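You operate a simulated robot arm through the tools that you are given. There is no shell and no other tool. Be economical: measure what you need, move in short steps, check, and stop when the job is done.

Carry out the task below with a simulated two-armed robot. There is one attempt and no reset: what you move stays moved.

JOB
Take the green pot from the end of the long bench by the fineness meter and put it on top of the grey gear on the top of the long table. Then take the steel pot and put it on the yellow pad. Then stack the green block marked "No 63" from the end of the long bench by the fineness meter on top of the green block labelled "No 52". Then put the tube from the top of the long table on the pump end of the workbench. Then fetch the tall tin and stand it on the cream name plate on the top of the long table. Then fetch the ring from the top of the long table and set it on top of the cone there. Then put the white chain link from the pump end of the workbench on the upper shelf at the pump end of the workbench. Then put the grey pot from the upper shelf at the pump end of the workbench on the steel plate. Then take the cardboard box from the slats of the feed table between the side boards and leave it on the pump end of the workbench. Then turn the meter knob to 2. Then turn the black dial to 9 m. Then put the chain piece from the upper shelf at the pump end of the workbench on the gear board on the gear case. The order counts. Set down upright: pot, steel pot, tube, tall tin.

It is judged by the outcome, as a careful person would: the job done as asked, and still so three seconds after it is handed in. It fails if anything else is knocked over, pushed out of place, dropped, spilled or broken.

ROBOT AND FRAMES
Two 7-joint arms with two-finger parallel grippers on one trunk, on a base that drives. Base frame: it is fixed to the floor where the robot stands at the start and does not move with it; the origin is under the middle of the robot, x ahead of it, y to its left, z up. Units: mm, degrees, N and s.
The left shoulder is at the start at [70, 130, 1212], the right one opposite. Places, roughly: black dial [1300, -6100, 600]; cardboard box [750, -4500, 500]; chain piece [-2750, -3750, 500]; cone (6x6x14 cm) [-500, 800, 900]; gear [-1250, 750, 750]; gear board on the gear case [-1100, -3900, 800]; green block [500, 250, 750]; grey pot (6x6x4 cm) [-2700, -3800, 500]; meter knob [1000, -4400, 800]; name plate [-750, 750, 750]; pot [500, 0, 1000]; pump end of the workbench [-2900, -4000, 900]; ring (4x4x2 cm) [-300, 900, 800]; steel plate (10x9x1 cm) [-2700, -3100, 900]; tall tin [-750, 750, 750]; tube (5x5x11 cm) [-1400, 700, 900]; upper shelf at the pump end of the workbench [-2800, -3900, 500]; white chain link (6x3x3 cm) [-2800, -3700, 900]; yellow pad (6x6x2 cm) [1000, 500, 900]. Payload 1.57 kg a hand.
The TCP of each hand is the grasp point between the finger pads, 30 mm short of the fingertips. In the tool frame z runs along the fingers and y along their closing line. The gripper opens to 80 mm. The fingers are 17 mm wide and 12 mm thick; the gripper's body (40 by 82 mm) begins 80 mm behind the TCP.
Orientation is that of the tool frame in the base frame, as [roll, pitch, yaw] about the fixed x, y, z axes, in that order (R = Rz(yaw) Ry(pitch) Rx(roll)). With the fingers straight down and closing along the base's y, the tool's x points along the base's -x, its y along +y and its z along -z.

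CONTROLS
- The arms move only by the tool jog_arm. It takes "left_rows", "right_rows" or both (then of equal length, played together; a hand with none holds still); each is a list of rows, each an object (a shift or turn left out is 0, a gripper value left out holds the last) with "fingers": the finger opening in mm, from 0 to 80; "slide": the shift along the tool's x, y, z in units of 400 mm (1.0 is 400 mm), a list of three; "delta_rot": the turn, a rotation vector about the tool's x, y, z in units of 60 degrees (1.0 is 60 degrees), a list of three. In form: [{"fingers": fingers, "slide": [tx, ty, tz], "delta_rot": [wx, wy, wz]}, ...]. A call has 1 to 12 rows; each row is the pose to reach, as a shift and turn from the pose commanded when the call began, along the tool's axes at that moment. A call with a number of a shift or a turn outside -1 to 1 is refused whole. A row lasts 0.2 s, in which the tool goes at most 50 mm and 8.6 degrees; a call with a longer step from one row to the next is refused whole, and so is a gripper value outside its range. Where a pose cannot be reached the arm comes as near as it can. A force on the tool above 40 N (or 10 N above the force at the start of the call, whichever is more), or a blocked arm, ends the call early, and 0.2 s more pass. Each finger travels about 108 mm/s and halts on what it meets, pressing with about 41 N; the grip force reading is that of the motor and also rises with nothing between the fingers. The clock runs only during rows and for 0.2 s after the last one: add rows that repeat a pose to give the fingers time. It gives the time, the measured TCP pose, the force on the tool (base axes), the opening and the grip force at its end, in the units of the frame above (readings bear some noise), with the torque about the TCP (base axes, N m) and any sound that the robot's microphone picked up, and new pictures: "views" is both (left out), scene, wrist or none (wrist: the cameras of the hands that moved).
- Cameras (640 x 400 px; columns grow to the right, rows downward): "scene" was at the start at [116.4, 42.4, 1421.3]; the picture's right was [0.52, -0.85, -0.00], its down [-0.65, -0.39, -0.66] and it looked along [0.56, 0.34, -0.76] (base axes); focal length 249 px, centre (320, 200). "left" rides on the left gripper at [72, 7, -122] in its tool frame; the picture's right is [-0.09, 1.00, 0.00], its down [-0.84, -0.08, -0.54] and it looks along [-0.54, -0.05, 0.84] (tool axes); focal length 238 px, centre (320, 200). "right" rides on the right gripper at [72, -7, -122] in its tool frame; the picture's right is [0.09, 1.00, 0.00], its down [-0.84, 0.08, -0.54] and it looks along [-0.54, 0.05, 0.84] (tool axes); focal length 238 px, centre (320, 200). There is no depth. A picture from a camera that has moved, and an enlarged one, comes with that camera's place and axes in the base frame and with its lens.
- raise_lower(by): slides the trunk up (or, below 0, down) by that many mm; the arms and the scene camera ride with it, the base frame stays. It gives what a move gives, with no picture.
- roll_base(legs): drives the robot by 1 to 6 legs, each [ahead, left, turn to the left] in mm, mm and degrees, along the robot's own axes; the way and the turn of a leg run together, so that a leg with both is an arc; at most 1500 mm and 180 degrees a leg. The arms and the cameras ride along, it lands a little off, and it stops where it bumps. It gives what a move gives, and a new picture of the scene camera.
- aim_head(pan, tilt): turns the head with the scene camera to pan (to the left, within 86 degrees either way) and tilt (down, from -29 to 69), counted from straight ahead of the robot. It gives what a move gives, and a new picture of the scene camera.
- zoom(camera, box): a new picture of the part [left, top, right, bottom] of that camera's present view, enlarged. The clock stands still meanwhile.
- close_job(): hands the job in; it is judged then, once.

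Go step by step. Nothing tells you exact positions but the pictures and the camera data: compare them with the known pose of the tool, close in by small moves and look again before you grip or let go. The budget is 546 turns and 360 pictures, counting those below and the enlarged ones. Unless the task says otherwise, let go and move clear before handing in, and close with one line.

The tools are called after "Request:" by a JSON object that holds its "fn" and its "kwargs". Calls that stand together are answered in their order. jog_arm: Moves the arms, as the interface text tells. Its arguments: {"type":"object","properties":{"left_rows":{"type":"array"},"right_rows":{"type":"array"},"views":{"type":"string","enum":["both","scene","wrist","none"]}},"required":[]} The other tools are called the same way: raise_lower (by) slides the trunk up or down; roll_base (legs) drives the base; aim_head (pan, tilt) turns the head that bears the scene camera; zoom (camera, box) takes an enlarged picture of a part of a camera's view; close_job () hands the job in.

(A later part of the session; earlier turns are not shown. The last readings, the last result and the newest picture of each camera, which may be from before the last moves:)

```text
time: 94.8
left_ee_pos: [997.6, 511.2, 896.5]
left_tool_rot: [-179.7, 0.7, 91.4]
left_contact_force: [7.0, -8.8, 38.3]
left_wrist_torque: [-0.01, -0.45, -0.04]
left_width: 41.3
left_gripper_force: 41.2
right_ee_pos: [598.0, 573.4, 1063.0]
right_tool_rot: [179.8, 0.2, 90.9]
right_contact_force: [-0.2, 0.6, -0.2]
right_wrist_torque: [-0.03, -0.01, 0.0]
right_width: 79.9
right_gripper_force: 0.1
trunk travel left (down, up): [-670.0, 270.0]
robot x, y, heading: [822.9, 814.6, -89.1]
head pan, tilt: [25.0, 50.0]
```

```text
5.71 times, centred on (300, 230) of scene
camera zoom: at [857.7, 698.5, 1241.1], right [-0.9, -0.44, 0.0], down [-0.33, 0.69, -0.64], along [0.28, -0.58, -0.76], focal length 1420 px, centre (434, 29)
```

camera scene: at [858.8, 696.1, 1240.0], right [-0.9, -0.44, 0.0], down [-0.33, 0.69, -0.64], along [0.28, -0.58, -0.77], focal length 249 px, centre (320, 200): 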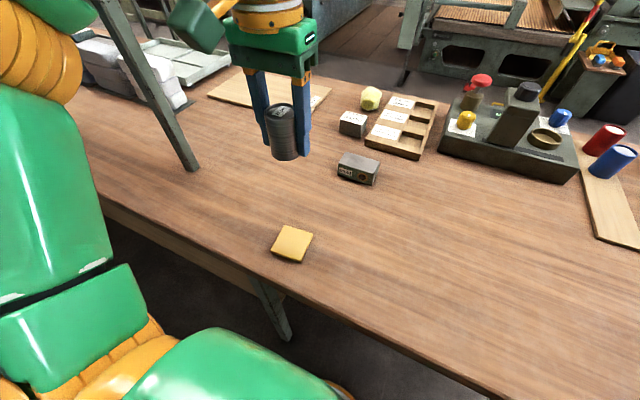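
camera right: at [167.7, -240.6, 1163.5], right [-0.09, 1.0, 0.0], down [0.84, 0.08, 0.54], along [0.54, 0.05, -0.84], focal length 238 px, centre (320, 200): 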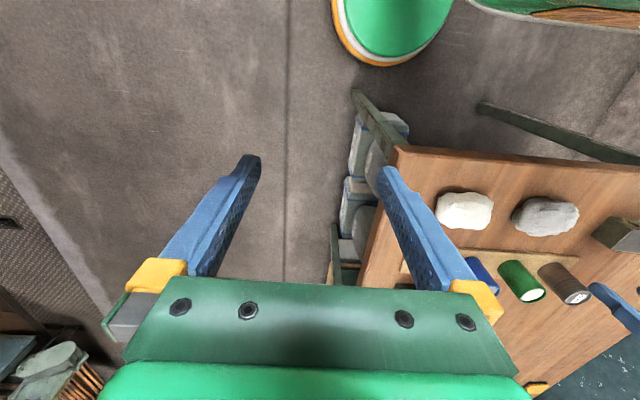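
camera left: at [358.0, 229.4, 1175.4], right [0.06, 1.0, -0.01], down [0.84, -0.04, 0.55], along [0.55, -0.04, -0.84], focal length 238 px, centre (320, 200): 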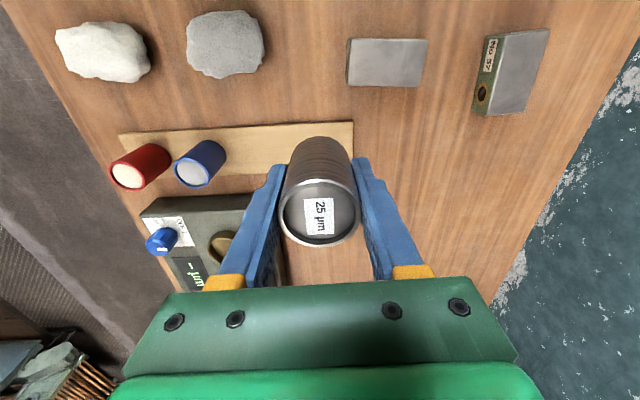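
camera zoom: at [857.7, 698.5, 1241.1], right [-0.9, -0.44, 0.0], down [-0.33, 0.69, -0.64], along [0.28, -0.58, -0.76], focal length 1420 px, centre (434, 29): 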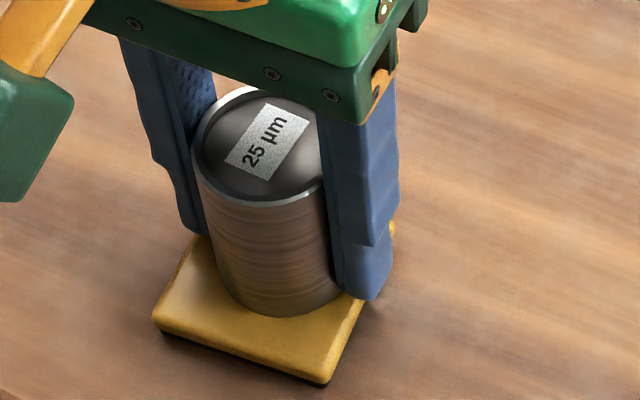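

Seated. Relaxing the push by a couple of mm, then releasing and rising.

Request:
{"fn": "jog_arm", "kwargs": {"left_rows": [{"slide": [0, 0, -0.0065]}, {"slide": [0, 0, -0.0065]}, {"slide": [0, 0, -0.0065], "fingers": 50}, {"slide": [0, 0, -0.0065], "fingers": 64}, {"slide": [0, 0, -0.05]}, {"slide": [0, 0, -0.15]}, {"slide": [0, 0, -0.25]}, {"slide": [0, 0, -0.33]}], "views": "scene"}}

Request:
{"fn": "zoom", "kwargs": {"camera": "scene", "box": [220, 120, 420, 270]}}

```text
time: 96.6
left_ee_pos: [999.7, 512.2, 1027.3]
left_tool_rot: [-179.6, 0.2, 91.4]
left_contact_force: [-0.2, 0.2, 0.2]
left_wrist_torque: [0.01, -0.03, 0.02]
left_width: 64.1
left_gripper_force: 0.1
right_ee_pos: [596.9, 572.4, 1061.2]
right_tool_rot: [179.9, 0.0, 90.9]
right_contact_force: [0.2, 0.0, -0.1]
right_wrist_torque: [-0.01, -0.01, -0.02]
right_width: 80.0
right_gripper_force: 0.0
trunk travel left (down, up): [-670.0, 270.0]
robot x, y, heading: [821.3, 813.3, -89.0]
head pan, tilt: [25.0, 50.0]
camera scene: at [858.1, 696.7, 1240.0], right [-0.9, -0.44, 0.0], down [-0.33, 0.69, -0.64], along [0.28, -0.58, -0.77], focal length 249 px, centre (320, 200)
```

scene: 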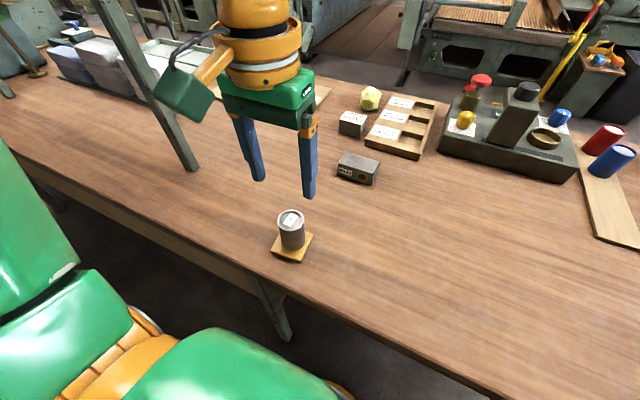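

```text
2.67 times, centred on (320, 195) of scene
camera zoom: at [858.1, 696.7, 1240.0], right [-0.9, -0.44, 0.0], down [-0.33, 0.69, -0.64], along [0.28, -0.58, -0.77], focal length 663 px, centre (320, 213)
```

zoom: 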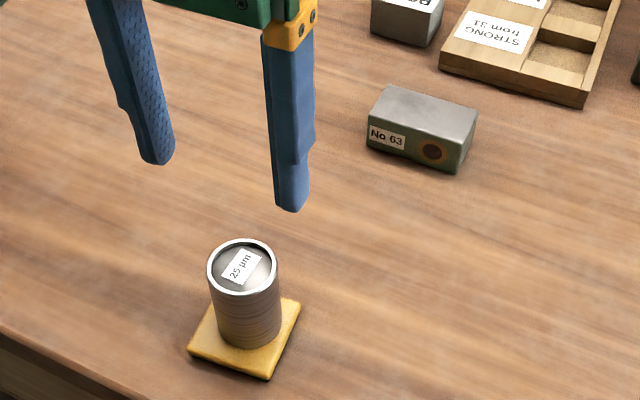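

The steel pot stands on the pad. Block No 63 is near (962, 295) with its long side along x; I'll turn 30° right and come closer.

Request:
{"fn": "roll_base", "kwargs": {"legs": [[0, 0, -30], [35, 87, 0]]}}

Request:
{"fn": "aim_head", "kwargs": {"pan": 30, "tilt": 45}}

```text
time: 99.1
left_ee_pos: [883.3, 396.8, 1026.3]
left_tool_rot: [-179.7, 0.3, 61.9]
left_contact_force: [0.0, -0.5, -1.0]
left_wrist_torque: [0.0, 0.03, -0.02]
left_width: 64.3
left_gripper_force: 0.0
right_ee_pos: [563.3, 645.3, 1062.0]
right_tool_rot: [179.8, 0.2, 61.3]
right_contact_force: [0.5, 0.6, -0.2]
right_wrist_torque: [-0.01, 0.01, -0.03]
right_width: 79.9
right_gripper_force: 0.2
trunk travel left (down, up): [-670.0, 270.0]
robot x, y, heading: [879.2, 741.8, -118.7]
head pan, tilt: [25.0, 50.0]
camera scene: at [850.2, 625.8, 1240.1], right [-1.0, 0.06, 0.0], down [0.05, 0.76, -0.64], along [-0.04, -0.64, -0.77], focal length 249 px, centre (320, 200)
```

scene: 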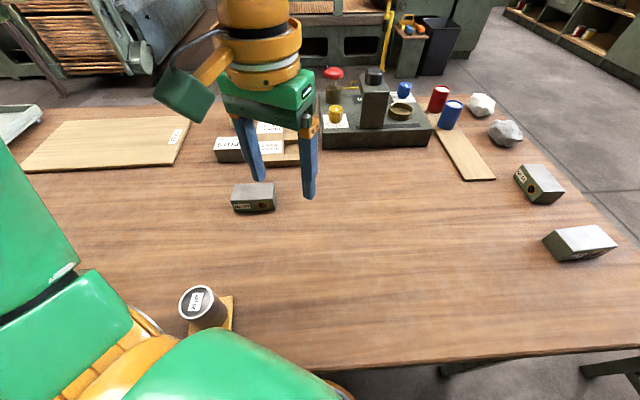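

```text
time: 99.8
left_ee_pos: [885.4, 393.2, 1025.7]
left_tool_rot: [-179.5, 0.2, 61.9]
left_contact_force: [0.0, 0.0, 0.1]
left_wrist_torque: [-0.02, 0.02, 0.01]
left_width: 63.8
left_gripper_force: 0.1
right_ee_pos: [565.5, 643.8, 1062.9]
right_tool_rot: [179.8, 0.0, 61.2]
right_contact_force: [-0.6, 0.5, -0.4]
right_wrist_torque: [0.01, 0.0, 0.02]
right_width: 79.9
right_gripper_force: 0.0
trunk travel left (down, up): [-670.0, 270.0]
robot x, y, heading: [882.5, 744.8, -118.7]
head pan, tilt: [30.0, 45.0]
camera scene: at [858.6, 619.4, 1246.8], right [-1.0, -0.02, 0.0], down [-0.02, 0.71, -0.71], along [0.02, -0.71, -0.71], focal length 249 px, centre (320, 200)
```

scene: 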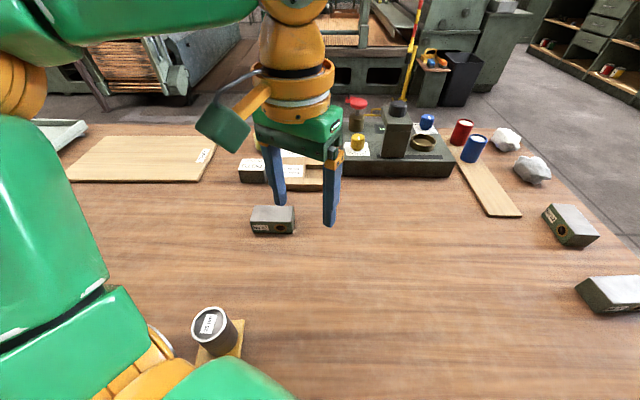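

Request:
{"fn": "jog_arm", "kwargs": {"left_rows": [{"fingers": 70, "slide": [-0.02, 0.04, 0], "delta_rot": [0, 0, 0.14]}, {"slide": [-0.04, 0.08, 0], "delta_rot": [0, 0, 0.28]}, {"slide": [-0.06, 0.12, 0], "delta_rot": [0, 0, 0.42]}, {"slide": [-0.08, 0.16, 0], "delta_rot": [0, 0, 0.56]}, {"slide": [-0.1, 0.2, 0], "delta_rot": [0, 0, 0.7]}, {"slide": [-0.12, 0.24, 0], "delta_rot": [0, 0, 0.84]}, {"slide": [-0.128, 0.275, 0], "delta_rot": [0, 0, 0.98]}, {"slide": [-0.128, 0.275, 0.07], "delta_rot": [0, 0, 0.98]}, {"slide": [-0.128, 0.275, 0.14], "delta_rot": [0, 0, 0.98]}, {"slide": [-0.128, 0.275, 0.14], "delta_rot": [0, 0, 0.98]}]}}

```text
time: 102.0
left_ee_pos: [957.2, 295.9, 967.9]
left_tool_rot: [-179.9, 0.5, 3.1]
left_contact_force: [0.6, 0.6, -0.1]
left_wrist_torque: [-0.05, -0.01, -0.02]
left_width: 70.0
left_gripper_force: 0.0
right_ee_pos: [563.7, 644.4, 1062.2]
right_tool_rot: [-180.0, 0.1, 61.3]
right_contact_force: [-0.4, 0.4, 0.0]
right_wrist_torque: [-0.03, -0.02, 0.0]
right_width: 80.0
right_gripper_force: 0.0
trunk travel left (down, up): [-670.0, 270.0]
robot x, y, heading: [881.4, 745.1, -118.6]
head pan, tilt: [30.0, 45.0]
camera scene: at [858.3, 619.9, 1246.9], right [-1.0, -0.02, 0.0], down [-0.02, 0.71, -0.71], along [0.02, -0.71, -0.71], focal length 249 px, centre (320, 200)
camera left: at [1029.5, 294.5, 1091.6], right [-0.04, -1.0, 0.0], down [-0.83, 0.03, 0.55], along [-0.55, 0.02, -0.84], focal length 238 px, centre (320, 200)
```

scene: 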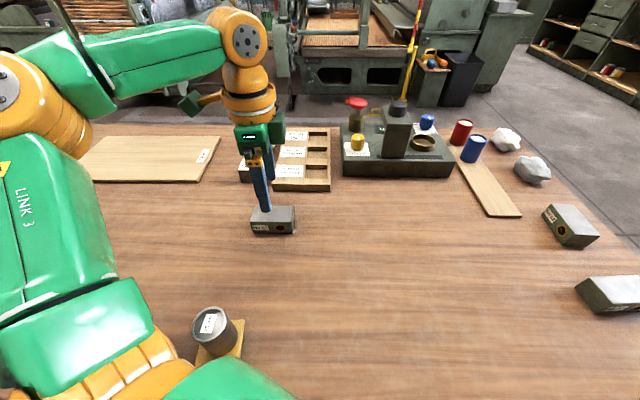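
left: 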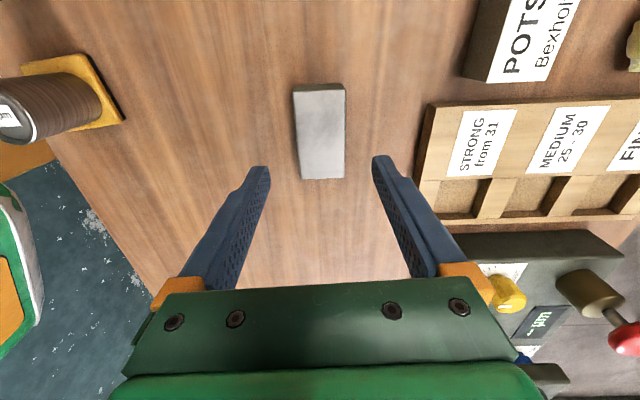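

Request:
{"fn": "jog_arm", "kwargs": {"left_rows": [{"slide": [0.005, 0, 0.08]}, {"slide": [0.005, 0, 0.16]}, {"slide": [0.005, 0, 0.22]}, {"slide": [0.005, 0, 0.232]}, {"slide": [0.005, 0, 0.232], "fingers": 30}, {"slide": [0.005, 0, 0.232], "fingers": 25}, {"slide": [0.005, 0, 0.232], "fingers": 25}], "views": "wrist"}}

```text
time: 103.6
left_ee_pos: [958.2, 306.1, 880.9]
left_tool_rot: [179.5, 0.4, 3.1]
left_contact_force: [0.1, 17.9, 21.4]
left_wrist_torque: [1.27, 0.09, -0.02]
left_width: 44.0
left_gripper_force: 41.0
right_ee_pos: [564.0, 654.9, 1062.7]
right_tool_rot: [179.7, 0.5, 61.3]
right_contact_force: [0.2, 0.3, -0.3]
right_wrist_torque: [-0.01, 0.03, 0.0]
right_width: 80.2
right_gripper_force: 0.0
trunk travel left (down, up): [-670.0, 270.0]
robot x, y, heading: [884.8, 745.5, -118.9]
head pan, tilt: [30.0, 45.0]
camera left: at [1031.1, 304.2, 1002.7], right [-0.04, -1.0, 0.01], down [-0.84, 0.04, 0.55], along [-0.55, 0.01, -0.84], focal length 238 px, centre (320, 200)
```

left: 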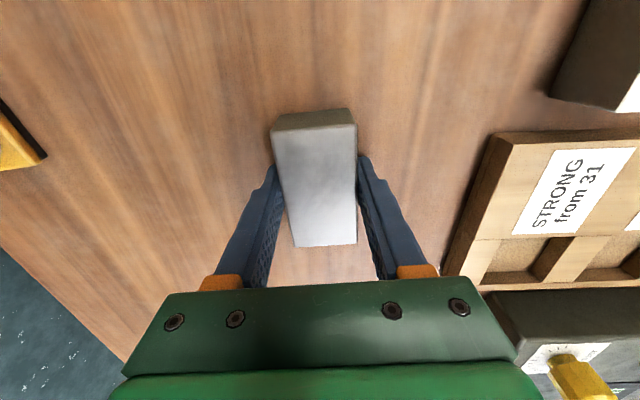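

Gripped at 44 mm, with some reaction force. Lifting a little and checking.

Request:
{"fn": "jog_arm", "kwargs": {"left_rows": [{"slide": [0, 0, -0.02]}, {"slide": [0, 0, -0.05]}, {"slide": [0, 0, -0.1]}, {"slide": [0, 0, -0.15]}, {"slide": [0, 0, -0.15]}]}}

```text
time: 104.8
left_ee_pos: [957.2, 295.7, 937.8]
left_tool_rot: [-179.9, 0.5, 3.1]
left_contact_force: [0.0, -0.1, -7.0]
left_wrist_torque: [0.01, 0.01, 0.03]
left_width: 43.6
left_gripper_force: 40.6
right_ee_pos: [564.5, 643.7, 1062.2]
right_tool_rot: [179.9, 0.0, 61.3]
right_contact_force: [0.8, 0.7, 0.8]
right_wrist_torque: [-0.03, 0.01, 0.02]
right_width: 80.1
right_gripper_force: 0.1
trunk travel left (down, up): [-670.0, 270.0]
robot x, y, heading: [881.2, 744.1, -118.6]
head pan, tilt: [30.0, 45.0]
camera scene: at [858.7, 618.4, 1246.7], right [-1.0, -0.02, 0.0], down [-0.02, 0.71, -0.71], along [0.02, -0.71, -0.71], focal length 249 px, centre (320, 200)
camera left: at [1031.1, 293.8, 1059.3], right [-0.04, -1.0, 0.0], down [-0.84, 0.03, 0.55], along [-0.55, 0.02, -0.84], focal length 238 px, centre (320, 200)
```

scene: 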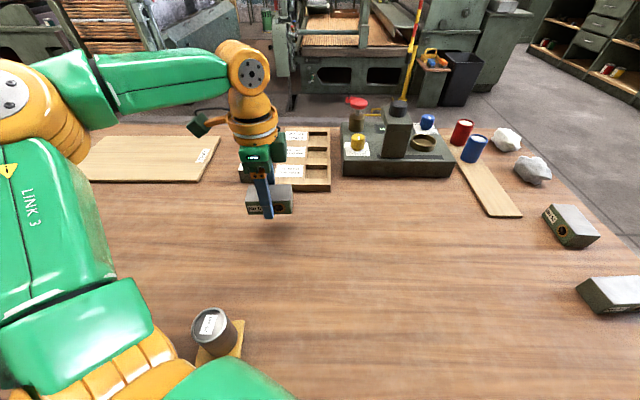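
left: 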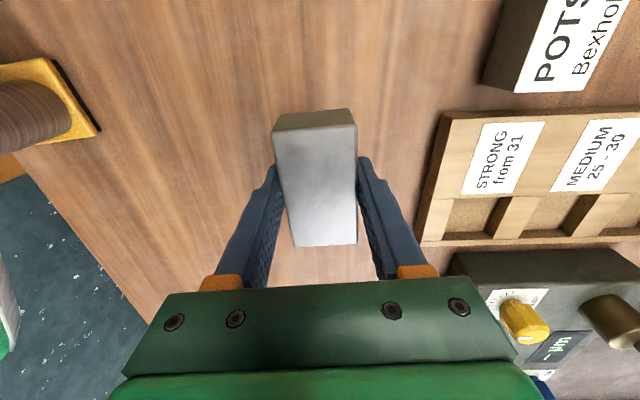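

Block No 63 is held (about 0.7 kg). Raising it and reversing my path back to the bench end.

Request:
{"fn": "jog_arm", "kwargs": {"left_rows": [{"slide": [0, 0, -0.1]}, {"slide": [0, 0, -0.2]}, {"slide": [0, 0, -0.28]}], "views": "none"}}

Request:
{"fn": "roll_base", "kwargs": {"legs": [[-35, -87, 0], [0, 0, 29.5], [0, -400, 0], [0, -400, 0]]}}

```text
time: 105.6
left_ee_pos: [956.8, 296.0, 1046.4]
left_tool_rot: [-179.8, 0.4, 3.1]
left_contact_force: [-0.5, -0.2, -7.4]
left_wrist_torque: [0.03, -0.02, 0.01]
left_width: 44.0
left_gripper_force: 40.9
right_ee_pos: [564.5, 643.1, 1062.0]
right_tool_rot: [179.9, -0.1, 61.3]
right_contact_force: [0.0, 0.2, -0.1]
right_wrist_torque: [0.0, 0.0, -0.01]
right_width: 80.1
right_gripper_force: 0.0
trunk travel left (down, up): [-670.0, 270.0]
robot x, y, heading: [879.4, 742.3, -118.6]
head pan, tilt: [30.0, 45.0]
```

```text
time: 112.4
left_ee_pos: [308.5, 446.3, 1045.9]
left_tool_rot: [-179.7, 0.5, 33.6]
left_contact_force: [-0.5, 0.4, -7.3]
left_wrist_torque: [0.03, -0.03, -0.02]
left_width: 43.8
left_gripper_force: 41.6
right_ee_pos: [-205.5, 546.6, 1062.7]
right_tool_rot: [179.9, -0.1, 91.9]
right_contact_force: [-0.1, -0.2, -0.8]
right_wrist_torque: [-0.01, 0.02, 0.01]
right_width: 79.9
right_gripper_force: 0.0
trunk travel left (down, up): [-670.0, 270.0]
robot x, y, heading: [18.7, 790.7, -88.4]
head pan, tilt: [30.0, 45.0]
camera scene: at [61.2, 675.2, 1246.6], right [-0.85, -0.53, 0.0], down [-0.38, 0.6, -0.71], along [0.37, -0.6, -0.71], focal length 249 px, centre (320, 200)
```

scene: 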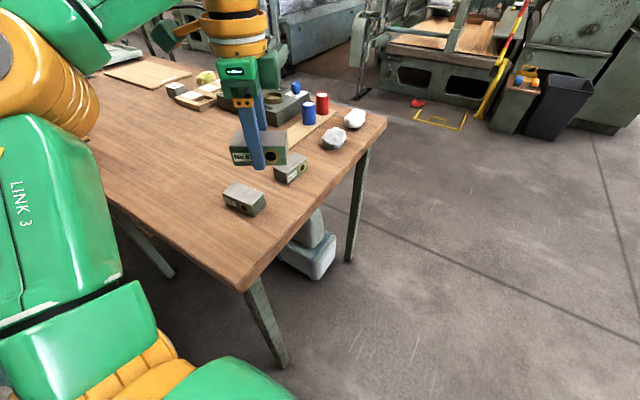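

Request:
{"fn": "roll_base", "kwargs": {"legs": [[390, -10, 0], [390, -10, 0], [0, 0, 88.4]]}}

Request:
{"fn": "aim_head", "kwargs": {"pan": 25, "tilt": 50}}

```text
time: 120.6
left_ee_pos: [381.9, 301.0, 1046.1]
left_tool_rot: [-179.8, 0.5, 121.3]
left_contact_force: [0.3, -0.4, -7.8]
left_wrist_torque: [0.0, 0.01, 0.02]
left_width: 43.7
left_gripper_force: 40.9
right_ee_pos: [260.7, -208.6, 1061.6]
right_tool_rot: [179.9, -0.1, 179.5]
right_contact_force: [-0.5, 0.0, 0.2]
right_wrist_torque: [0.0, -0.01, 0.0]
right_width: 79.9
right_gripper_force: 0.1
trunk travel left (down, up): [-670.0, 270.0]
robot x, y, heading: [21.3, 23.2, -0.2]
head pan, tilt: [30.0, 45.0]
camera scene: at [144.5, 65.6, 1246.7], right [0.49, -0.87, 0.0], down [-0.62, -0.35, -0.71], along [0.61, 0.35, -0.71], focal length 249 px, centre (320, 200)
```

scene: 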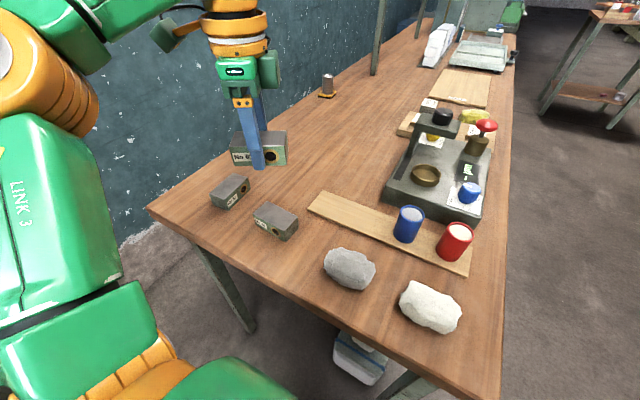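

```text
time: 121.2
left_ee_pos: [381.2, 301.9, 1045.8]
left_tool_rot: [-179.9, 0.5, 121.4]
left_contact_force: [-0.8, 0.2, -7.6]
left_wrist_torque: [0.02, 0.0, 0.0]
left_width: 44.0
left_gripper_force: 41.5
right_ee_pos: [260.6, -208.2, 1061.1]
right_tool_rot: [179.9, 0.0, 179.5]
right_contact_force: [-0.4, 0.0, 0.2]
right_wrist_torque: [0.0, -0.01, -0.01]
right_width: 80.1
right_gripper_force: 0.1
trunk travel left (down, up): [-670.0, 270.0]
robot x, y, heading: [21.9, 24.8, -0.5]
head pan, tilt: [25.0, 50.0]
camera scene: at [143.8, 57.7, 1239.8], right [0.42, -0.91, 0.0], down [-0.7, -0.32, -0.64], along [0.58, 0.27, -0.77], focal length 249 px, centre (320, 200)
```

scene: 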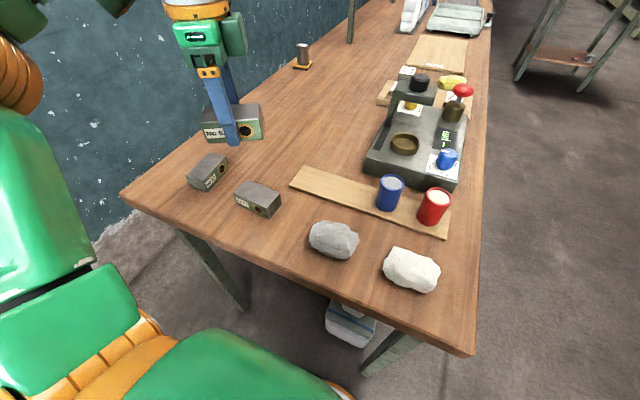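

Measuring block No 52 from two heights.

Request:
{"fn": "zoom", "kwargs": {"camera": "scene", "box": [170, 140, 330, 240]}}

Request:
{"fn": "raise_lower", "kwargs": {"by": 150}}

Request:
{"fn": "zoom", "kwargs": {"camera": "scene", "box": [170, 150, 330, 250]}}

```text
4.00 times, centred on (250, 190) of scene
camera zoom: at [143.8, 57.7, 1239.8], right [0.42, -0.91, 0.0], down [-0.7, -0.32, -0.64], along [0.58, 0.27, -0.77], focal length 994 px, centre (600, 240)
```

zoom: 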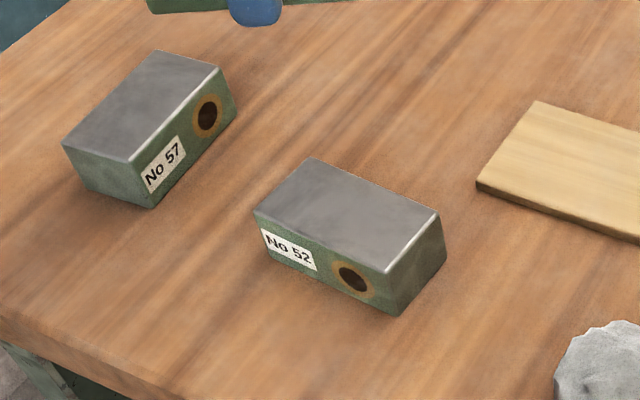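

```text
time: 123.0
left_ee_pos: [380.3, 302.7, 1196.2]
left_tool_rot: [-179.9, 0.5, 121.4]
left_contact_force: [0.1, 1.2, -7.4]
left_wrist_torque: [0.0, -0.01, 0.0]
left_width: 43.7
left_gripper_force: 40.7
right_ee_pos: [260.6, -207.6, 1213.0]
right_tool_rot: [179.9, -0.1, 179.5]
right_contact_force: [0.6, 0.3, -0.3]
right_wrist_torque: [-0.02, -0.01, 0.01]
right_width: 79.9
right_gripper_force: 0.0
trunk travel left (down, up): [-820.0, 120.0]
robot x, y, heading: [22.0, 22.5, -0.3]
head pan, tilt: [25.0, 50.0]
```

```text
4.00 times, centred on (250, 200) of scene
camera zoom: at [144.0, 57.8, 1389.7], right [0.42, -0.91, 0.0], down [-0.7, -0.32, -0.64], along [0.58, 0.27, -0.77], focal length 994 px, centre (600, 200)
```

zoom: 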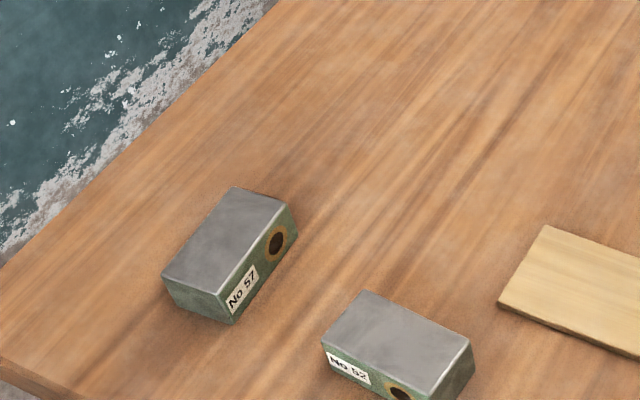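

Request:
{"fn": "raise_lower", "kwargs": {"by": -150}}

Request:
{"fn": "roll_base", "kwargs": {"legs": [[40, 0, 0]]}}

```text
time: 124.7
left_ee_pos: [381.3, 301.5, 1045.7]
left_tool_rot: [-179.9, 0.5, 121.2]
left_contact_force: [-0.6, -0.1, -7.0]
left_wrist_torque: [0.0, 0.01, -0.01]
left_width: 43.6
left_gripper_force: 41.2
right_ee_pos: [259.0, -207.5, 1062.4]
right_tool_rot: [179.9, -0.1, 179.6]
right_contact_force: [0.8, -0.1, 0.0]
right_wrist_torque: [-0.04, 0.0, -0.01]
right_width: 79.9
right_gripper_force: 0.0
trunk travel left (down, up): [-670.0, 270.0]
robot x, y, heading: [20.1, 20.0, -0.5]
head pan, tilt: [25.0, 50.0]
```

```text
time: 125.6
left_ee_pos: [415.2, 301.4, 1048.7]
left_tool_rot: [179.9, 0.6, 121.3]
left_contact_force: [-1.4, 0.5, -7.0]
left_wrist_torque: [-0.01, -0.02, 0.01]
left_width: 43.7
left_gripper_force: 41.3
right_ee_pos: [293.7, -208.3, 1063.7]
right_tool_rot: [-180.0, 0.3, 179.6]
right_contact_force: [-0.3, -0.9, 0.6]
right_wrist_torque: [0.0, -0.02, 0.02]
right_width: 79.9
right_gripper_force: 0.1
trunk travel left (down, up): [-670.0, 270.0]
robot x, y, heading: [61.7, 21.3, -0.7]
head pan, tilt: [25.0, 50.0]
camera scene: at [177.7, 57.2, 1240.4], right [0.42, -0.91, 0.0], down [-0.69, -0.32, -0.64], along [0.59, 0.27, -0.76], focal length 249 px, centre (320, 200)
```

scene: 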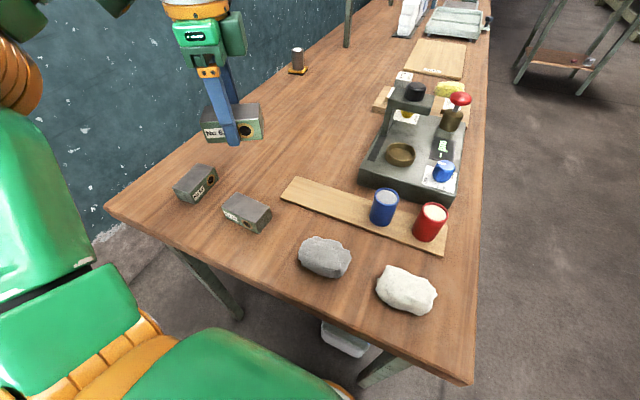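

Request:
{"fn": "jog_arm", "kwargs": {"left_rows": [{"slide": [0.01, -0.03, 0], "delta_rot": [0, 0, 0.14]}, {"slide": [0.02, -0.06, 0], "delta_rot": [0, 0, 0.28]}, {"slide": [0.03, -0.09, 0], "delta_rot": [0, 0, 0.42]}, {"slide": [0.043, -0.1, 0], "delta_rot": [0, 0, 0.56]}, {"slide": [0.043, -0.1, 0.05], "delta_rot": [0, 0, 0.6]}, {"slide": [0.043, -0.1, 0.12], "delta_rot": [0, 0, 0.6]}, {"slide": [0.043, -0.1, 0.18], "delta_rot": [0, 0, 0.6]}, {"slide": [0.043, -0.1, 0.18], "delta_rot": [0, 0, 0.6]}]}}

Request:
{"fn": "zoom", "kwargs": {"camera": "scene", "box": [170, 130, 330, 250]}}

```text
time: 127.4
left_ee_pos: [377.8, 293.2, 973.0]
left_tool_rot: [179.9, 0.4, 85.2]
left_contact_force: [-0.9, 0.1, -7.3]
left_wrist_torque: [-0.02, 0.01, 0.01]
left_width: 43.7
left_gripper_force: 41.2
right_ee_pos: [299.6, -209.1, 1061.6]
right_tool_rot: [180.0, 0.1, 179.5]
right_contact_force: [0.1, 0.2, 0.5]
right_wrist_torque: [-0.02, -0.01, 0.0]
right_width: 80.3
right_gripper_force: 0.1
trunk travel left (down, up): [-670.0, 270.0]
robot x, y, heading: [58.6, 23.7, -0.3]
head pan, tilt: [25.0, 50.0]
camera scene: at [183.0, 57.0, 1239.8], right [0.41, -0.91, 0.0], down [-0.7, -0.32, -0.64], along [0.58, 0.27, -0.77], focal length 249 px, centre (320, 200)
camera left: at [389.2, 365.3, 1095.9], right [0.98, -0.17, 0.0], down [-0.15, -0.82, 0.55], along [-0.09, -0.54, -0.84], focal length 238 px, centre (320, 200)
```

scene: 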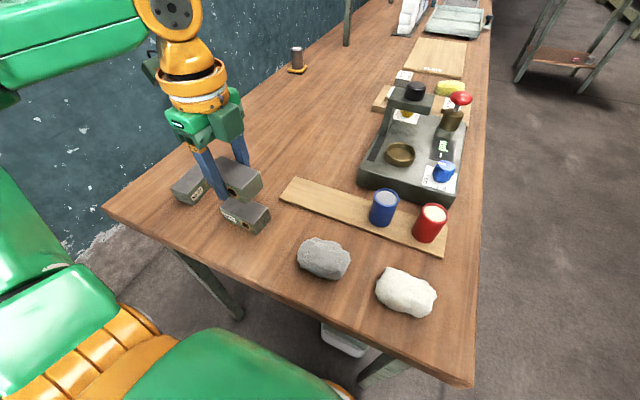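
left: 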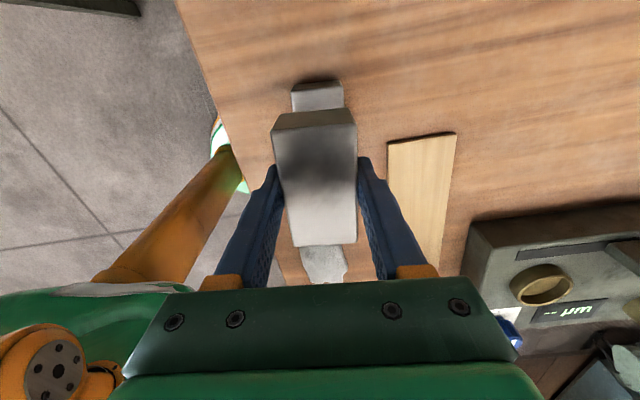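

```text
3.33 times, centred on (250, 190) of scene
camera zoom: at [183.0, 57.0, 1239.8], right [0.41, -0.91, 0.0], down [-0.7, -0.32, -0.64], along [0.58, 0.27, -0.77], focal length 829 px, centre (553, 233)
```

zoom: 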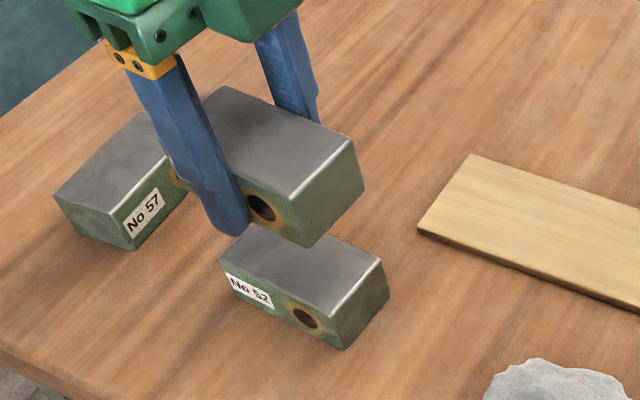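

Request:
{"fn": "jog_arm", "kwargs": {"left_rows": [{"slide": [-0.0075, 0, 0.05]}, {"slide": [-0.0075, 0, 0.1]}, {"slide": [-0.0075, 0, 0.1]}], "views": "wrist"}}

Request:
{"fn": "zoom", "kwargs": {"camera": "scene", "box": [180, 140, 310, 250]}}

```text
time: 128.2
left_ee_pos: [379.0, 290.5, 933.6]
left_tool_rot: [179.8, 0.5, 85.2]
left_contact_force: [0.6, -1.0, -7.1]
left_wrist_torque: [0.0, -0.01, -0.03]
left_width: 43.6
left_gripper_force: 41.2
right_ee_pos: [299.0, -208.5, 1061.3]
right_tool_rot: [179.9, 0.0, 179.4]
right_contact_force: [-0.5, -0.4, 0.5]
right_wrist_torque: [0.01, -0.01, 0.02]
right_width: 80.0
right_gripper_force: 0.0
trunk travel left (down, up): [-670.0, 270.0]
robot x, y, heading: [62.7, 25.7, -0.5]
head pan, tilt: [25.0, 50.0]
camera left: at [390.3, 362.8, 1056.9], right [0.98, -0.17, 0.0], down [-0.15, -0.82, 0.55], along [-0.09, -0.54, -0.84], focal length 238 px, centre (320, 200)
```

left: 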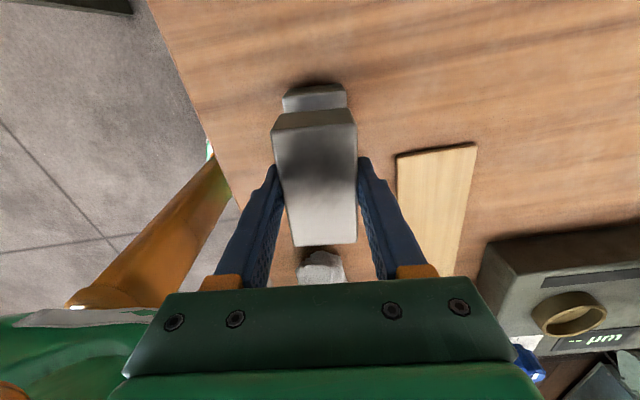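

```text
3.64 times, centred on (245, 195) of scene
camera zoom: at [182.9, 57.1, 1239.8], right [0.41, -0.91, 0.0], down [-0.7, -0.32, -0.64], along [0.58, 0.27, -0.77], focal length 904 px, centre (593, 218)
```

zoom: 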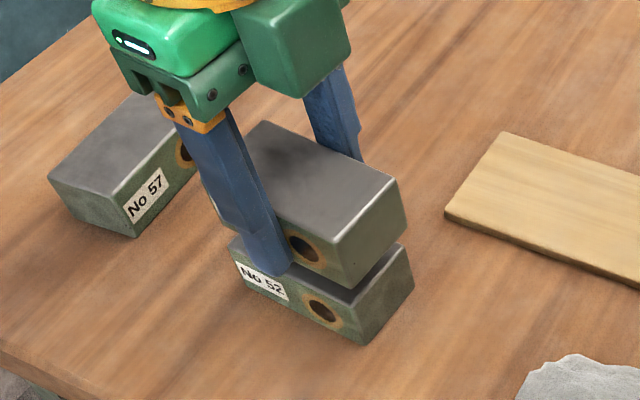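

Request:
{"fn": "jog_arm", "kwargs": {"left_rows": [{"slide": [-0.004, 0, 0.01]}, {"slide": [-0.004, 0, 0.02]}, {"slide": [-0.004, 0, 0.02]}], "views": "none"}}

Request:
{"fn": "zoom", "kwargs": {"camera": "scene", "box": [180, 140, 310, 250]}}

```text
time: 129.0
left_ee_pos: [376.8, 289.3, 924.5]
left_tool_rot: [179.8, 0.5, 85.4]
left_contact_force: [-0.6, 0.7, -7.4]
left_wrist_torque: [0.01, 0.03, -0.01]
left_width: 43.8
left_gripper_force: 40.8
right_ee_pos: [299.1, -207.5, 1062.0]
right_tool_rot: [179.9, 0.0, 179.4]
right_contact_force: [0.5, 0.0, -0.8]
right_wrist_torque: [-0.01, 0.03, -0.01]
right_width: 80.0
right_gripper_force: 0.0
trunk travel left (down, up): [-670.0, 270.0]
robot x, y, heading: [61.0, 21.0, -0.2]
head pan, tilt: [25.0, 50.0]
```

```text
3.64 times, centred on (245, 195) of scene
camera zoom: at [183.1, 57.2, 1239.8], right [0.41, -0.91, 0.0], down [-0.7, -0.32, -0.64], along [0.58, 0.27, -0.77], focal length 904 px, centre (593, 218)
```

zoom: 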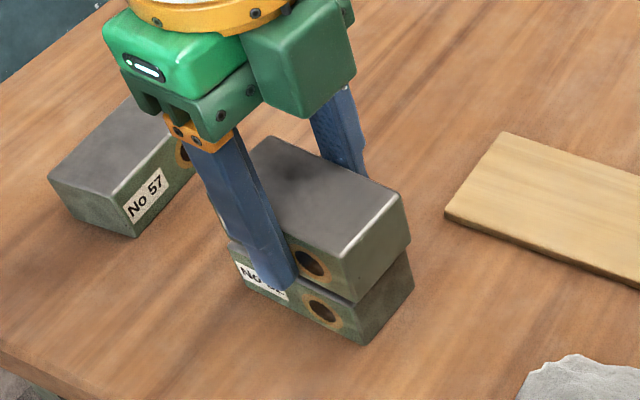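

Request:
{"fn": "jog_arm", "kwargs": {"left_rows": [{"slide": [-0.003, 0, 0.005]}, {"slide": [-0.003, 0, 0.009]}, {"slide": [-0.003, 0, 0.009]}], "views": "none"}}

```text
time: 129.8
left_ee_pos: [377.2, 287.8, 922.9]
left_tool_rot: [179.8, 0.5, 85.4]
left_contact_force: [-0.2, -0.2, -7.3]
left_wrist_torque: [-0.04, 0.0, 0.01]
left_width: 43.9
left_gripper_force: 41.3
right_ee_pos: [298.3, -208.6, 1062.0]
right_tool_rot: [179.9, 0.0, 179.4]
right_contact_force: [0.4, 0.1, 0.4]
right_wrist_torque: [0.01, 0.03, 0.01]
right_width: 80.1
right_gripper_force: 0.0
trunk travel left (down, up): [-670.0, 270.0]
robot x, y, heading: [60.9, 21.8, -0.6]
head pan, tilt: [25.0, 50.0]
```

Request:
{"fn": "jog_arm", "kwargs": {"left_rows": [{"slide": [0, 0, 0.004]}, {"slide": [0, 0, 0.008]}, {"slide": [0, 0, 0.008]}], "views": "none"}}

Request:
{"fn": "zoom", "kwargs": {"camera": "scene", "box": [200, 150, 300, 240]}}

```text
time: 130.6
left_ee_pos: [377.0, 287.1, 918.9]
left_tool_rot: [179.8, 0.5, 85.3]
left_contact_force: [-0.1, -0.1, -6.6]
left_wrist_torque: [0.04, 0.03, -0.02]
left_width: 44.0
left_gripper_force: 41.1
right_ee_pos: [299.7, -208.2, 1061.9]
right_tool_rot: [179.9, 0.0, 179.4]
right_contact_force: [0.3, 0.5, -0.1]
right_wrist_torque: [-0.02, 0.02, -0.02]
right_width: 80.2
right_gripper_force: 0.1
trunk travel left (down, up): [-670.0, 270.0]
robot x, y, heading: [62.2, 25.5, -0.5]
head pan, tilt: [25.0, 50.0]
```

```text
4.44 times, centred on (250, 195) of scene
camera zoom: at [183.0, 57.2, 1239.8], right [0.41, -0.91, 0.0], down [-0.7, -0.32, -0.64], along [0.58, 0.27, -0.77], focal length 1105 px, centre (631, 222)
```

zoom: 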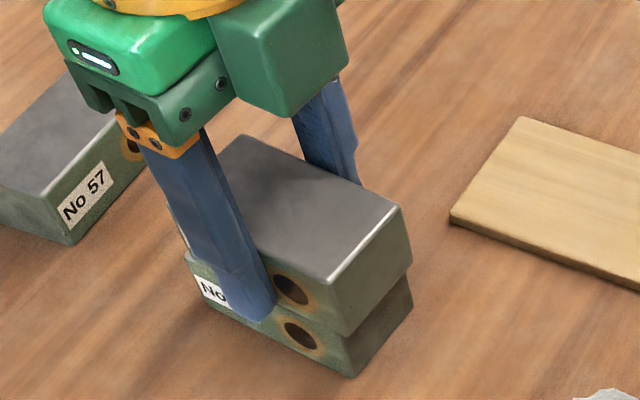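

Request:
{"fn": "jog_arm", "kwargs": {"left_rows": [{"slide": [0, 0, 0.004]}, {"slide": [0, 0, 0.008]}, {"slide": [0, 0, 0.008]}], "views": "none"}}

```text
time: 131.4
left_ee_pos: [376.8, 287.5, 916.5]
left_tool_rot: [179.8, 0.5, 85.3]
left_contact_force: [0.2, 0.6, -7.0]
left_wrist_torque: [0.02, -0.01, 0.03]
left_width: 43.9
left_gripper_force: 41.7
right_ee_pos: [298.7, -209.0, 1061.9]
right_tool_rot: [179.9, 0.0, 179.5]
right_contact_force: [-0.6, 0.3, -0.5]
right_wrist_torque: [0.01, 0.02, -0.01]
right_width: 80.0
right_gripper_force: 0.1
trunk travel left (down, up): [-670.0, 270.0]
robot x, y, heading: [63.7, 24.4, -0.6]
head pan, tilt: [25.0, 50.0]
```

Request:
{"fn": "jog_arm", "kwargs": {"left_rows": [{"slide": [0, 0, 0.004]}, {"slide": [0, 0, 0.008]}, {"slide": [0, 0, 0.008]}], "views": "none"}}

Request:
{"fn": "zoom", "kwargs": {"camera": "scene", "box": [200, 150, 300, 240]}}

```text
time: 132.3
left_ee_pos: [376.6, 287.4, 915.8]
left_tool_rot: [179.3, 0.2, 85.4]
left_contact_force: [0.7, 3.2, 18.2]
left_wrist_torque: [-0.68, 0.47, -0.06]
left_width: 43.8
left_gripper_force: 41.1
right_ee_pos: [296.2, -210.1, 1062.6]
right_tool_rot: [179.8, 0.3, 179.4]
right_contact_force: [0.7, 0.4, -0.6]
right_wrist_torque: [0.01, -0.03, -0.03]
right_width: 79.9
right_gripper_force: 0.1
trunk travel left (down, up): [-670.0, 270.0]
robot x, y, heading: [60.7, 18.3, -0.4]
head pan, tilt: [25.0, 50.0]
stopped in row 3 (left hand): the force on the tool passed its limit at 41 N (the readings are from after the stop); the commanded pose is now the measured one
```

```text
4.44 times, centred on (250, 195) of scene
camera zoom: at [179.4, 55.5, 1240.1], right [0.42, -0.91, 0.0], down [-0.7, -0.32, -0.64], along [0.59, 0.27, -0.76], focal length 1105 px, centre (631, 222)
```

zoom: 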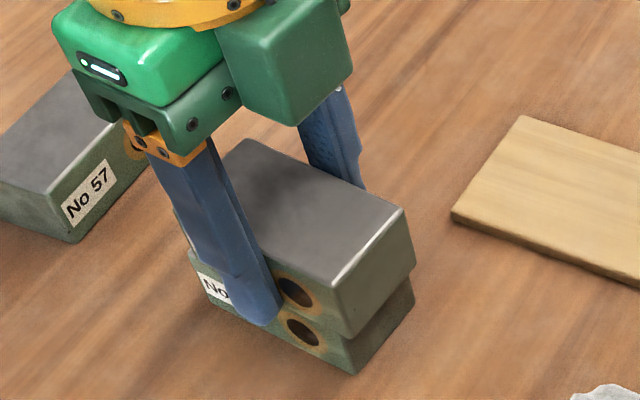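

Contact made. Releasing and rising.

Request:
{"fn": "jog_arm", "kwargs": {"left_rows": [{"slide": [0, 0, -0.002]}, {"slide": [0, 0, -0.002], "fingers": 52}, {"slide": [0, 0, -0.002], "fingers": 66}, {"slide": [0, 0, -0.03]}, {"slide": [0, 0, -0.12]}, {"slide": [0, 0, -0.24]}, {"slide": [0, 0, -0.34]}], "views": "none"}}

Request:
{"fn": "zoom", "kwargs": {"camera": "scene", "box": [170, 120, 330, 250]}}

```text
time: 133.9
left_ee_pos: [378.5, 286.4, 1053.4]
left_tool_rot: [179.5, 0.3, 85.4]
left_contact_force: [-0.6, -0.5, 0.8]
left_wrist_torque: [0.0, 0.02, -0.01]
left_width: 66.1
left_gripper_force: 0.0
right_ee_pos: [298.7, -209.5, 1062.0]
right_tool_rot: [179.8, 0.0, 179.5]
right_contact_force: [-0.5, -0.2, -0.6]
right_wrist_torque: [-0.01, -0.02, -0.03]
right_width: 80.1
right_gripper_force: 0.0
trunk travel left (down, up): [-670.0, 270.0]
robot x, y, heading: [62.0, 20.7, -0.6]
head pan, tilt: [25.0, 50.0]
```

```text
3.08 times, centred on (250, 185) of scene
camera zoom: at [181.7, 55.6, 1240.0], right [0.41, -0.91, 0.0], down [-0.7, -0.32, -0.64], along [0.58, 0.27, -0.77], focal length 765 px, centre (535, 246)
```

zoom: 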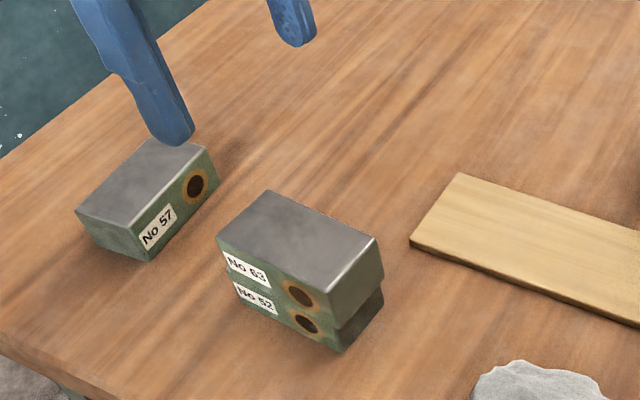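

Stacked. Now the tube on the long table: driving back there.

Request:
{"fn": "roll_base", "kwargs": {"legs": [[-1250, 0, 0], [0, 0, 60], [221, 214, 0]]}}

Request:
{"fn": "aim_head", "kwargs": {"pan": 30, "tilt": 50}}

```text
time: 144.6
left_ee_pos: [-1346.7, 730.9, 1053.1]
left_tool_rot: [179.3, 0.2, 146.2]
left_contact_force: [0.1, 0.2, -0.3]
left_wrist_torque: [0.04, 0.0, 0.02]
left_width: 66.3
left_gripper_force: 0.1
right_ee_pos: [-952.0, 420.5, 1061.4]
right_tool_rot: [179.9, 0.1, -119.7]
right_contact_force: [-0.5, 0.5, 0.0]
right_wrist_torque: [0.01, 0.01, -0.03]
right_width: 79.9
right_gripper_force: 0.1
trunk travel left (down, up): [-670.0, 270.0]
robot x, y, heading: [-1274.9, 329.3, 60.4]
head pan, tilt: [25.0, 50.0]
camera scene: at [-1239.5, 449.3, 1240.1], right [1.0, -0.08, 0.0], down [-0.06, -0.76, -0.64], along [0.05, 0.64, -0.77], focal length 249 px, centre (320, 200)
```

scene: 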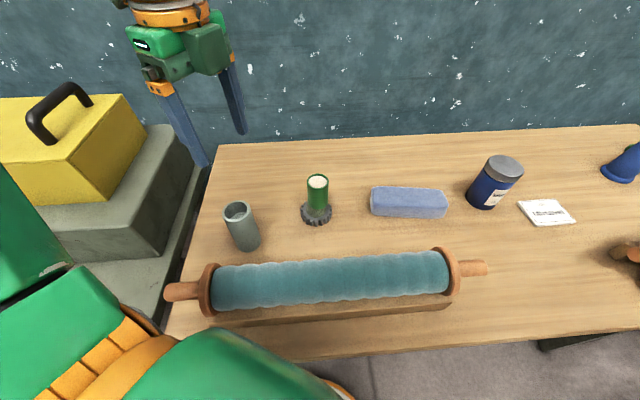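

```text
time: 145.2
left_ee_pos: [-1347.4, 731.7, 1053.2]
left_tool_rot: [179.5, 0.3, 146.1]
left_contact_force: [0.6, -0.2, -0.1]
left_wrist_torque: [0.0, -0.02, 0.02]
left_width: 66.1
left_gripper_force: 0.1
right_ee_pos: [-952.9, 421.5, 1062.8]
right_tool_rot: [179.9, 0.0, -119.6]
right_contact_force: [-0.9, -0.4, -0.1]
right_wrist_torque: [-0.03, 0.02, 0.04]
right_width: 80.1
right_gripper_force: 0.1
trunk travel left (down, up): [-670.0, 270.0]
robot x, y, heading: [-1272.1, 329.8, 60.4]
head pan, tilt: [30.0, 50.0]
camera scene: at [-1246.6, 451.0, 1240.0], right [1.0, 0.01, 0.0], down [0.0, -0.77, -0.64], along [0.0, 0.64, -0.77], focal length 249 px, centre (320, 200)
```

scene: 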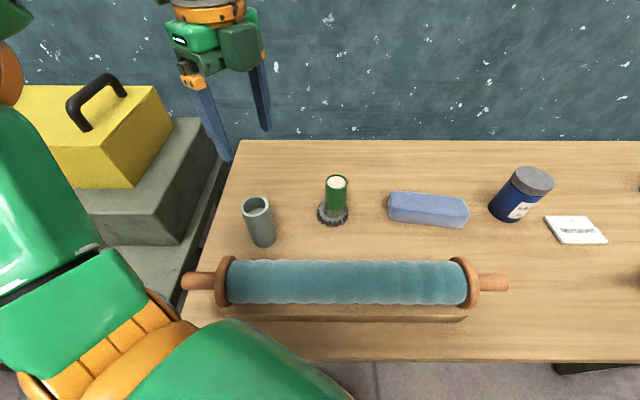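

Request:
{"fn": "jog_arm", "kwargs": {"left_rows": [{"slide": [0, 0, 0.05], "fingers": 76}, {"slide": [0, 0, 0.1]}, {"slide": [0, 0, 0.1]}], "views": "wrist"}}

```text
time: 146.1
left_ee_pos: [-1346.7, 733.3, 1013.5]
left_tool_rot: [179.5, 0.3, 146.0]
left_contact_force: [-0.8, 0.0, 0.3]
left_wrist_torque: [0.01, -0.01, 0.0]
left_width: 75.8
left_gripper_force: 0.1
right_ee_pos: [-953.6, 421.5, 1063.0]
right_tool_rot: [179.8, 0.0, -119.6]
right_contact_force: [-0.5, 0.0, 1.0]
right_wrist_torque: [0.0, 0.01, 0.04]
right_width: 80.2
right_gripper_force: 0.1
trunk travel left (down, up): [-670.0, 270.0]
robot x, y, heading: [-1270.9, 328.3, 60.2]
head pan, tilt: [30.0, 50.0]
camera left: at [-1405.6, 777.3, 1136.3], right [0.63, 0.77, 0.01], down [0.65, -0.53, 0.55], along [0.43, -0.34, -0.84], focal length 238 px, centre (320, 200)
```

left: 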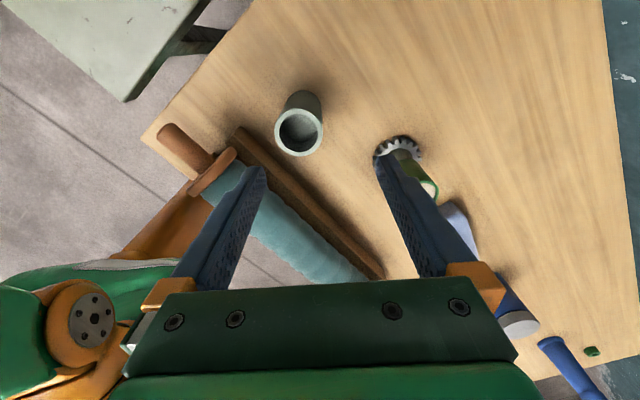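

Request:
{"fn": "jog_arm", "kwargs": {"left_rows": [{"slide": [0, -0.02, 0], "delta_rot": [0, 0, 0.14]}, {"slide": [0, -0.04, 0], "delta_rot": [0, 0, 0.28]}, {"slide": [0.005, -0.055, 0], "delta_rot": [0, 0, 0.42]}, {"slide": [0.005, -0.055, 0.03], "delta_rot": [0, 0, 0.56]}, {"slide": [0.005, -0.055, 0.07], "delta_rot": [0, 0, 0.7]}, {"slide": [0.005, -0.055, 0.11], "delta_rot": [0, 0, 0.84]}, {"slide": [0.005, -0.055, 0.13], "delta_rot": [0, 0, 0.94]}, {"slide": [0.005, -0.055, 0.13], "delta_rot": [0, 0, 0.94]}]}}

```text
time: 147.8
left_ee_pos: [-1359.7, 716.3, 959.9]
left_tool_rot: [179.5, -0.3, 89.6]
left_contact_force: [0.2, 0.1, -0.7]
left_wrist_torque: [0.01, 0.0, -0.01]
left_width: 76.1
left_gripper_force: 0.1
right_ee_pos: [-951.9, 420.8, 1062.1]
right_tool_rot: [179.9, 0.0, -119.7]
right_contact_force: [-0.3, 0.2, -0.8]
right_wrist_torque: [-0.02, 0.01, -0.01]
right_width: 80.1
right_gripper_force: 0.0
trunk travel left (down, up): [-670.0, 270.0]
robot x, y, heading: [-1270.4, 328.1, 60.5]
head pan, tilt: [30.0, 50.0]
camera scene: at [-1246.5, 450.7, 1240.0], right [1.0, 0.01, 0.0], down [0.0, -0.77, -0.64], along [0.0, 0.64, -0.77], focal length 249 px, centre (320, 200)
camera left: at [-1355.0, 787.6, 1084.0], right [0.99, -0.1, 0.01], down [-0.09, -0.84, 0.54], along [-0.05, -0.54, -0.84], focal length 238 px, centre (320, 200)
```

scene: 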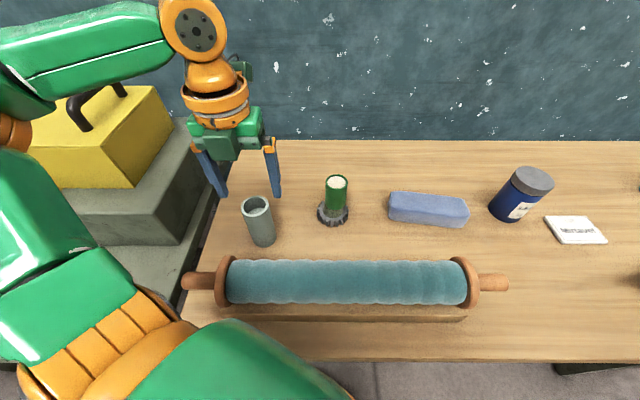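
left: 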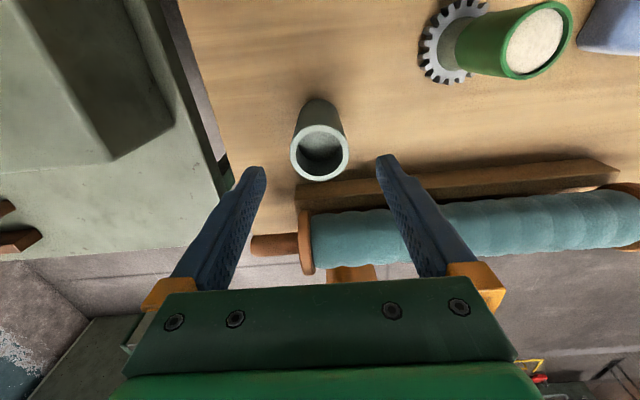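

Request:
{"fn": "jog_arm", "kwargs": {"left_rows": [{"slide": [-0.0125, -0.006, 0.05]}, {"slide": [-0.0125, -0.006, 0.15]}, {"slide": [-0.0125, -0.006, 0.23]}, {"slide": [-0.0125, -0.006, 0.245]}, {"slide": [-0.0125, -0.006, 0.245], "fingers": 50}, {"slide": [-0.0125, -0.006, 0.245], "fingers": 38}, {"slide": [-0.0125, -0.006, 0.245], "fingers": 38}]}}

```text
time: 149.4
left_ee_pos: [-1361.4, 710.8, 863.1]
left_tool_rot: [179.4, -0.3, 89.6]
left_contact_force: [-0.2, -0.4, 0.0]
left_wrist_torque: [0.02, -0.01, -0.02]
left_width: 46.7
left_gripper_force: 41.0
right_ee_pos: [-953.3, 421.4, 1061.1]
right_tool_rot: [179.9, 0.0, -119.7]
right_contact_force: [0.8, 0.0, -0.3]
right_wrist_torque: [-0.02, -0.03, 0.05]
right_width: 80.0
right_gripper_force: 0.0
trunk travel left (down, up): [-670.0, 270.0]
robot x, y, heading: [-1269.4, 326.1, 60.4]
head pan, tilt: [30.0, 50.0]
camera scene: at [-1246.6, 450.9, 1240.0], right [1.0, 0.01, 0.0], down [0.0, -0.77, -0.64], along [0.0, 0.64, -0.77], focal length 249 px, centre (320, 200)
camera left: at [-1356.2, 783.8, 986.7], right [1.0, -0.1, 0.01], down [-0.09, -0.84, 0.54], along [-0.05, -0.54, -0.84], focal length 238 px, centre (320, 200)
```

scene: 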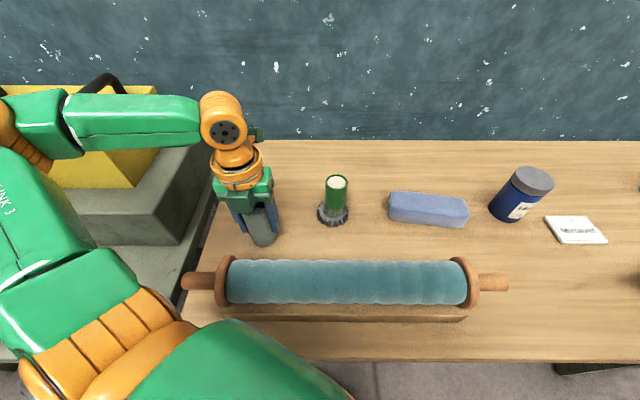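
left: 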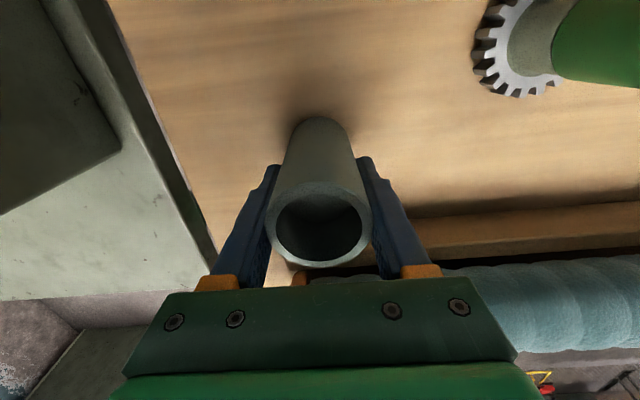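

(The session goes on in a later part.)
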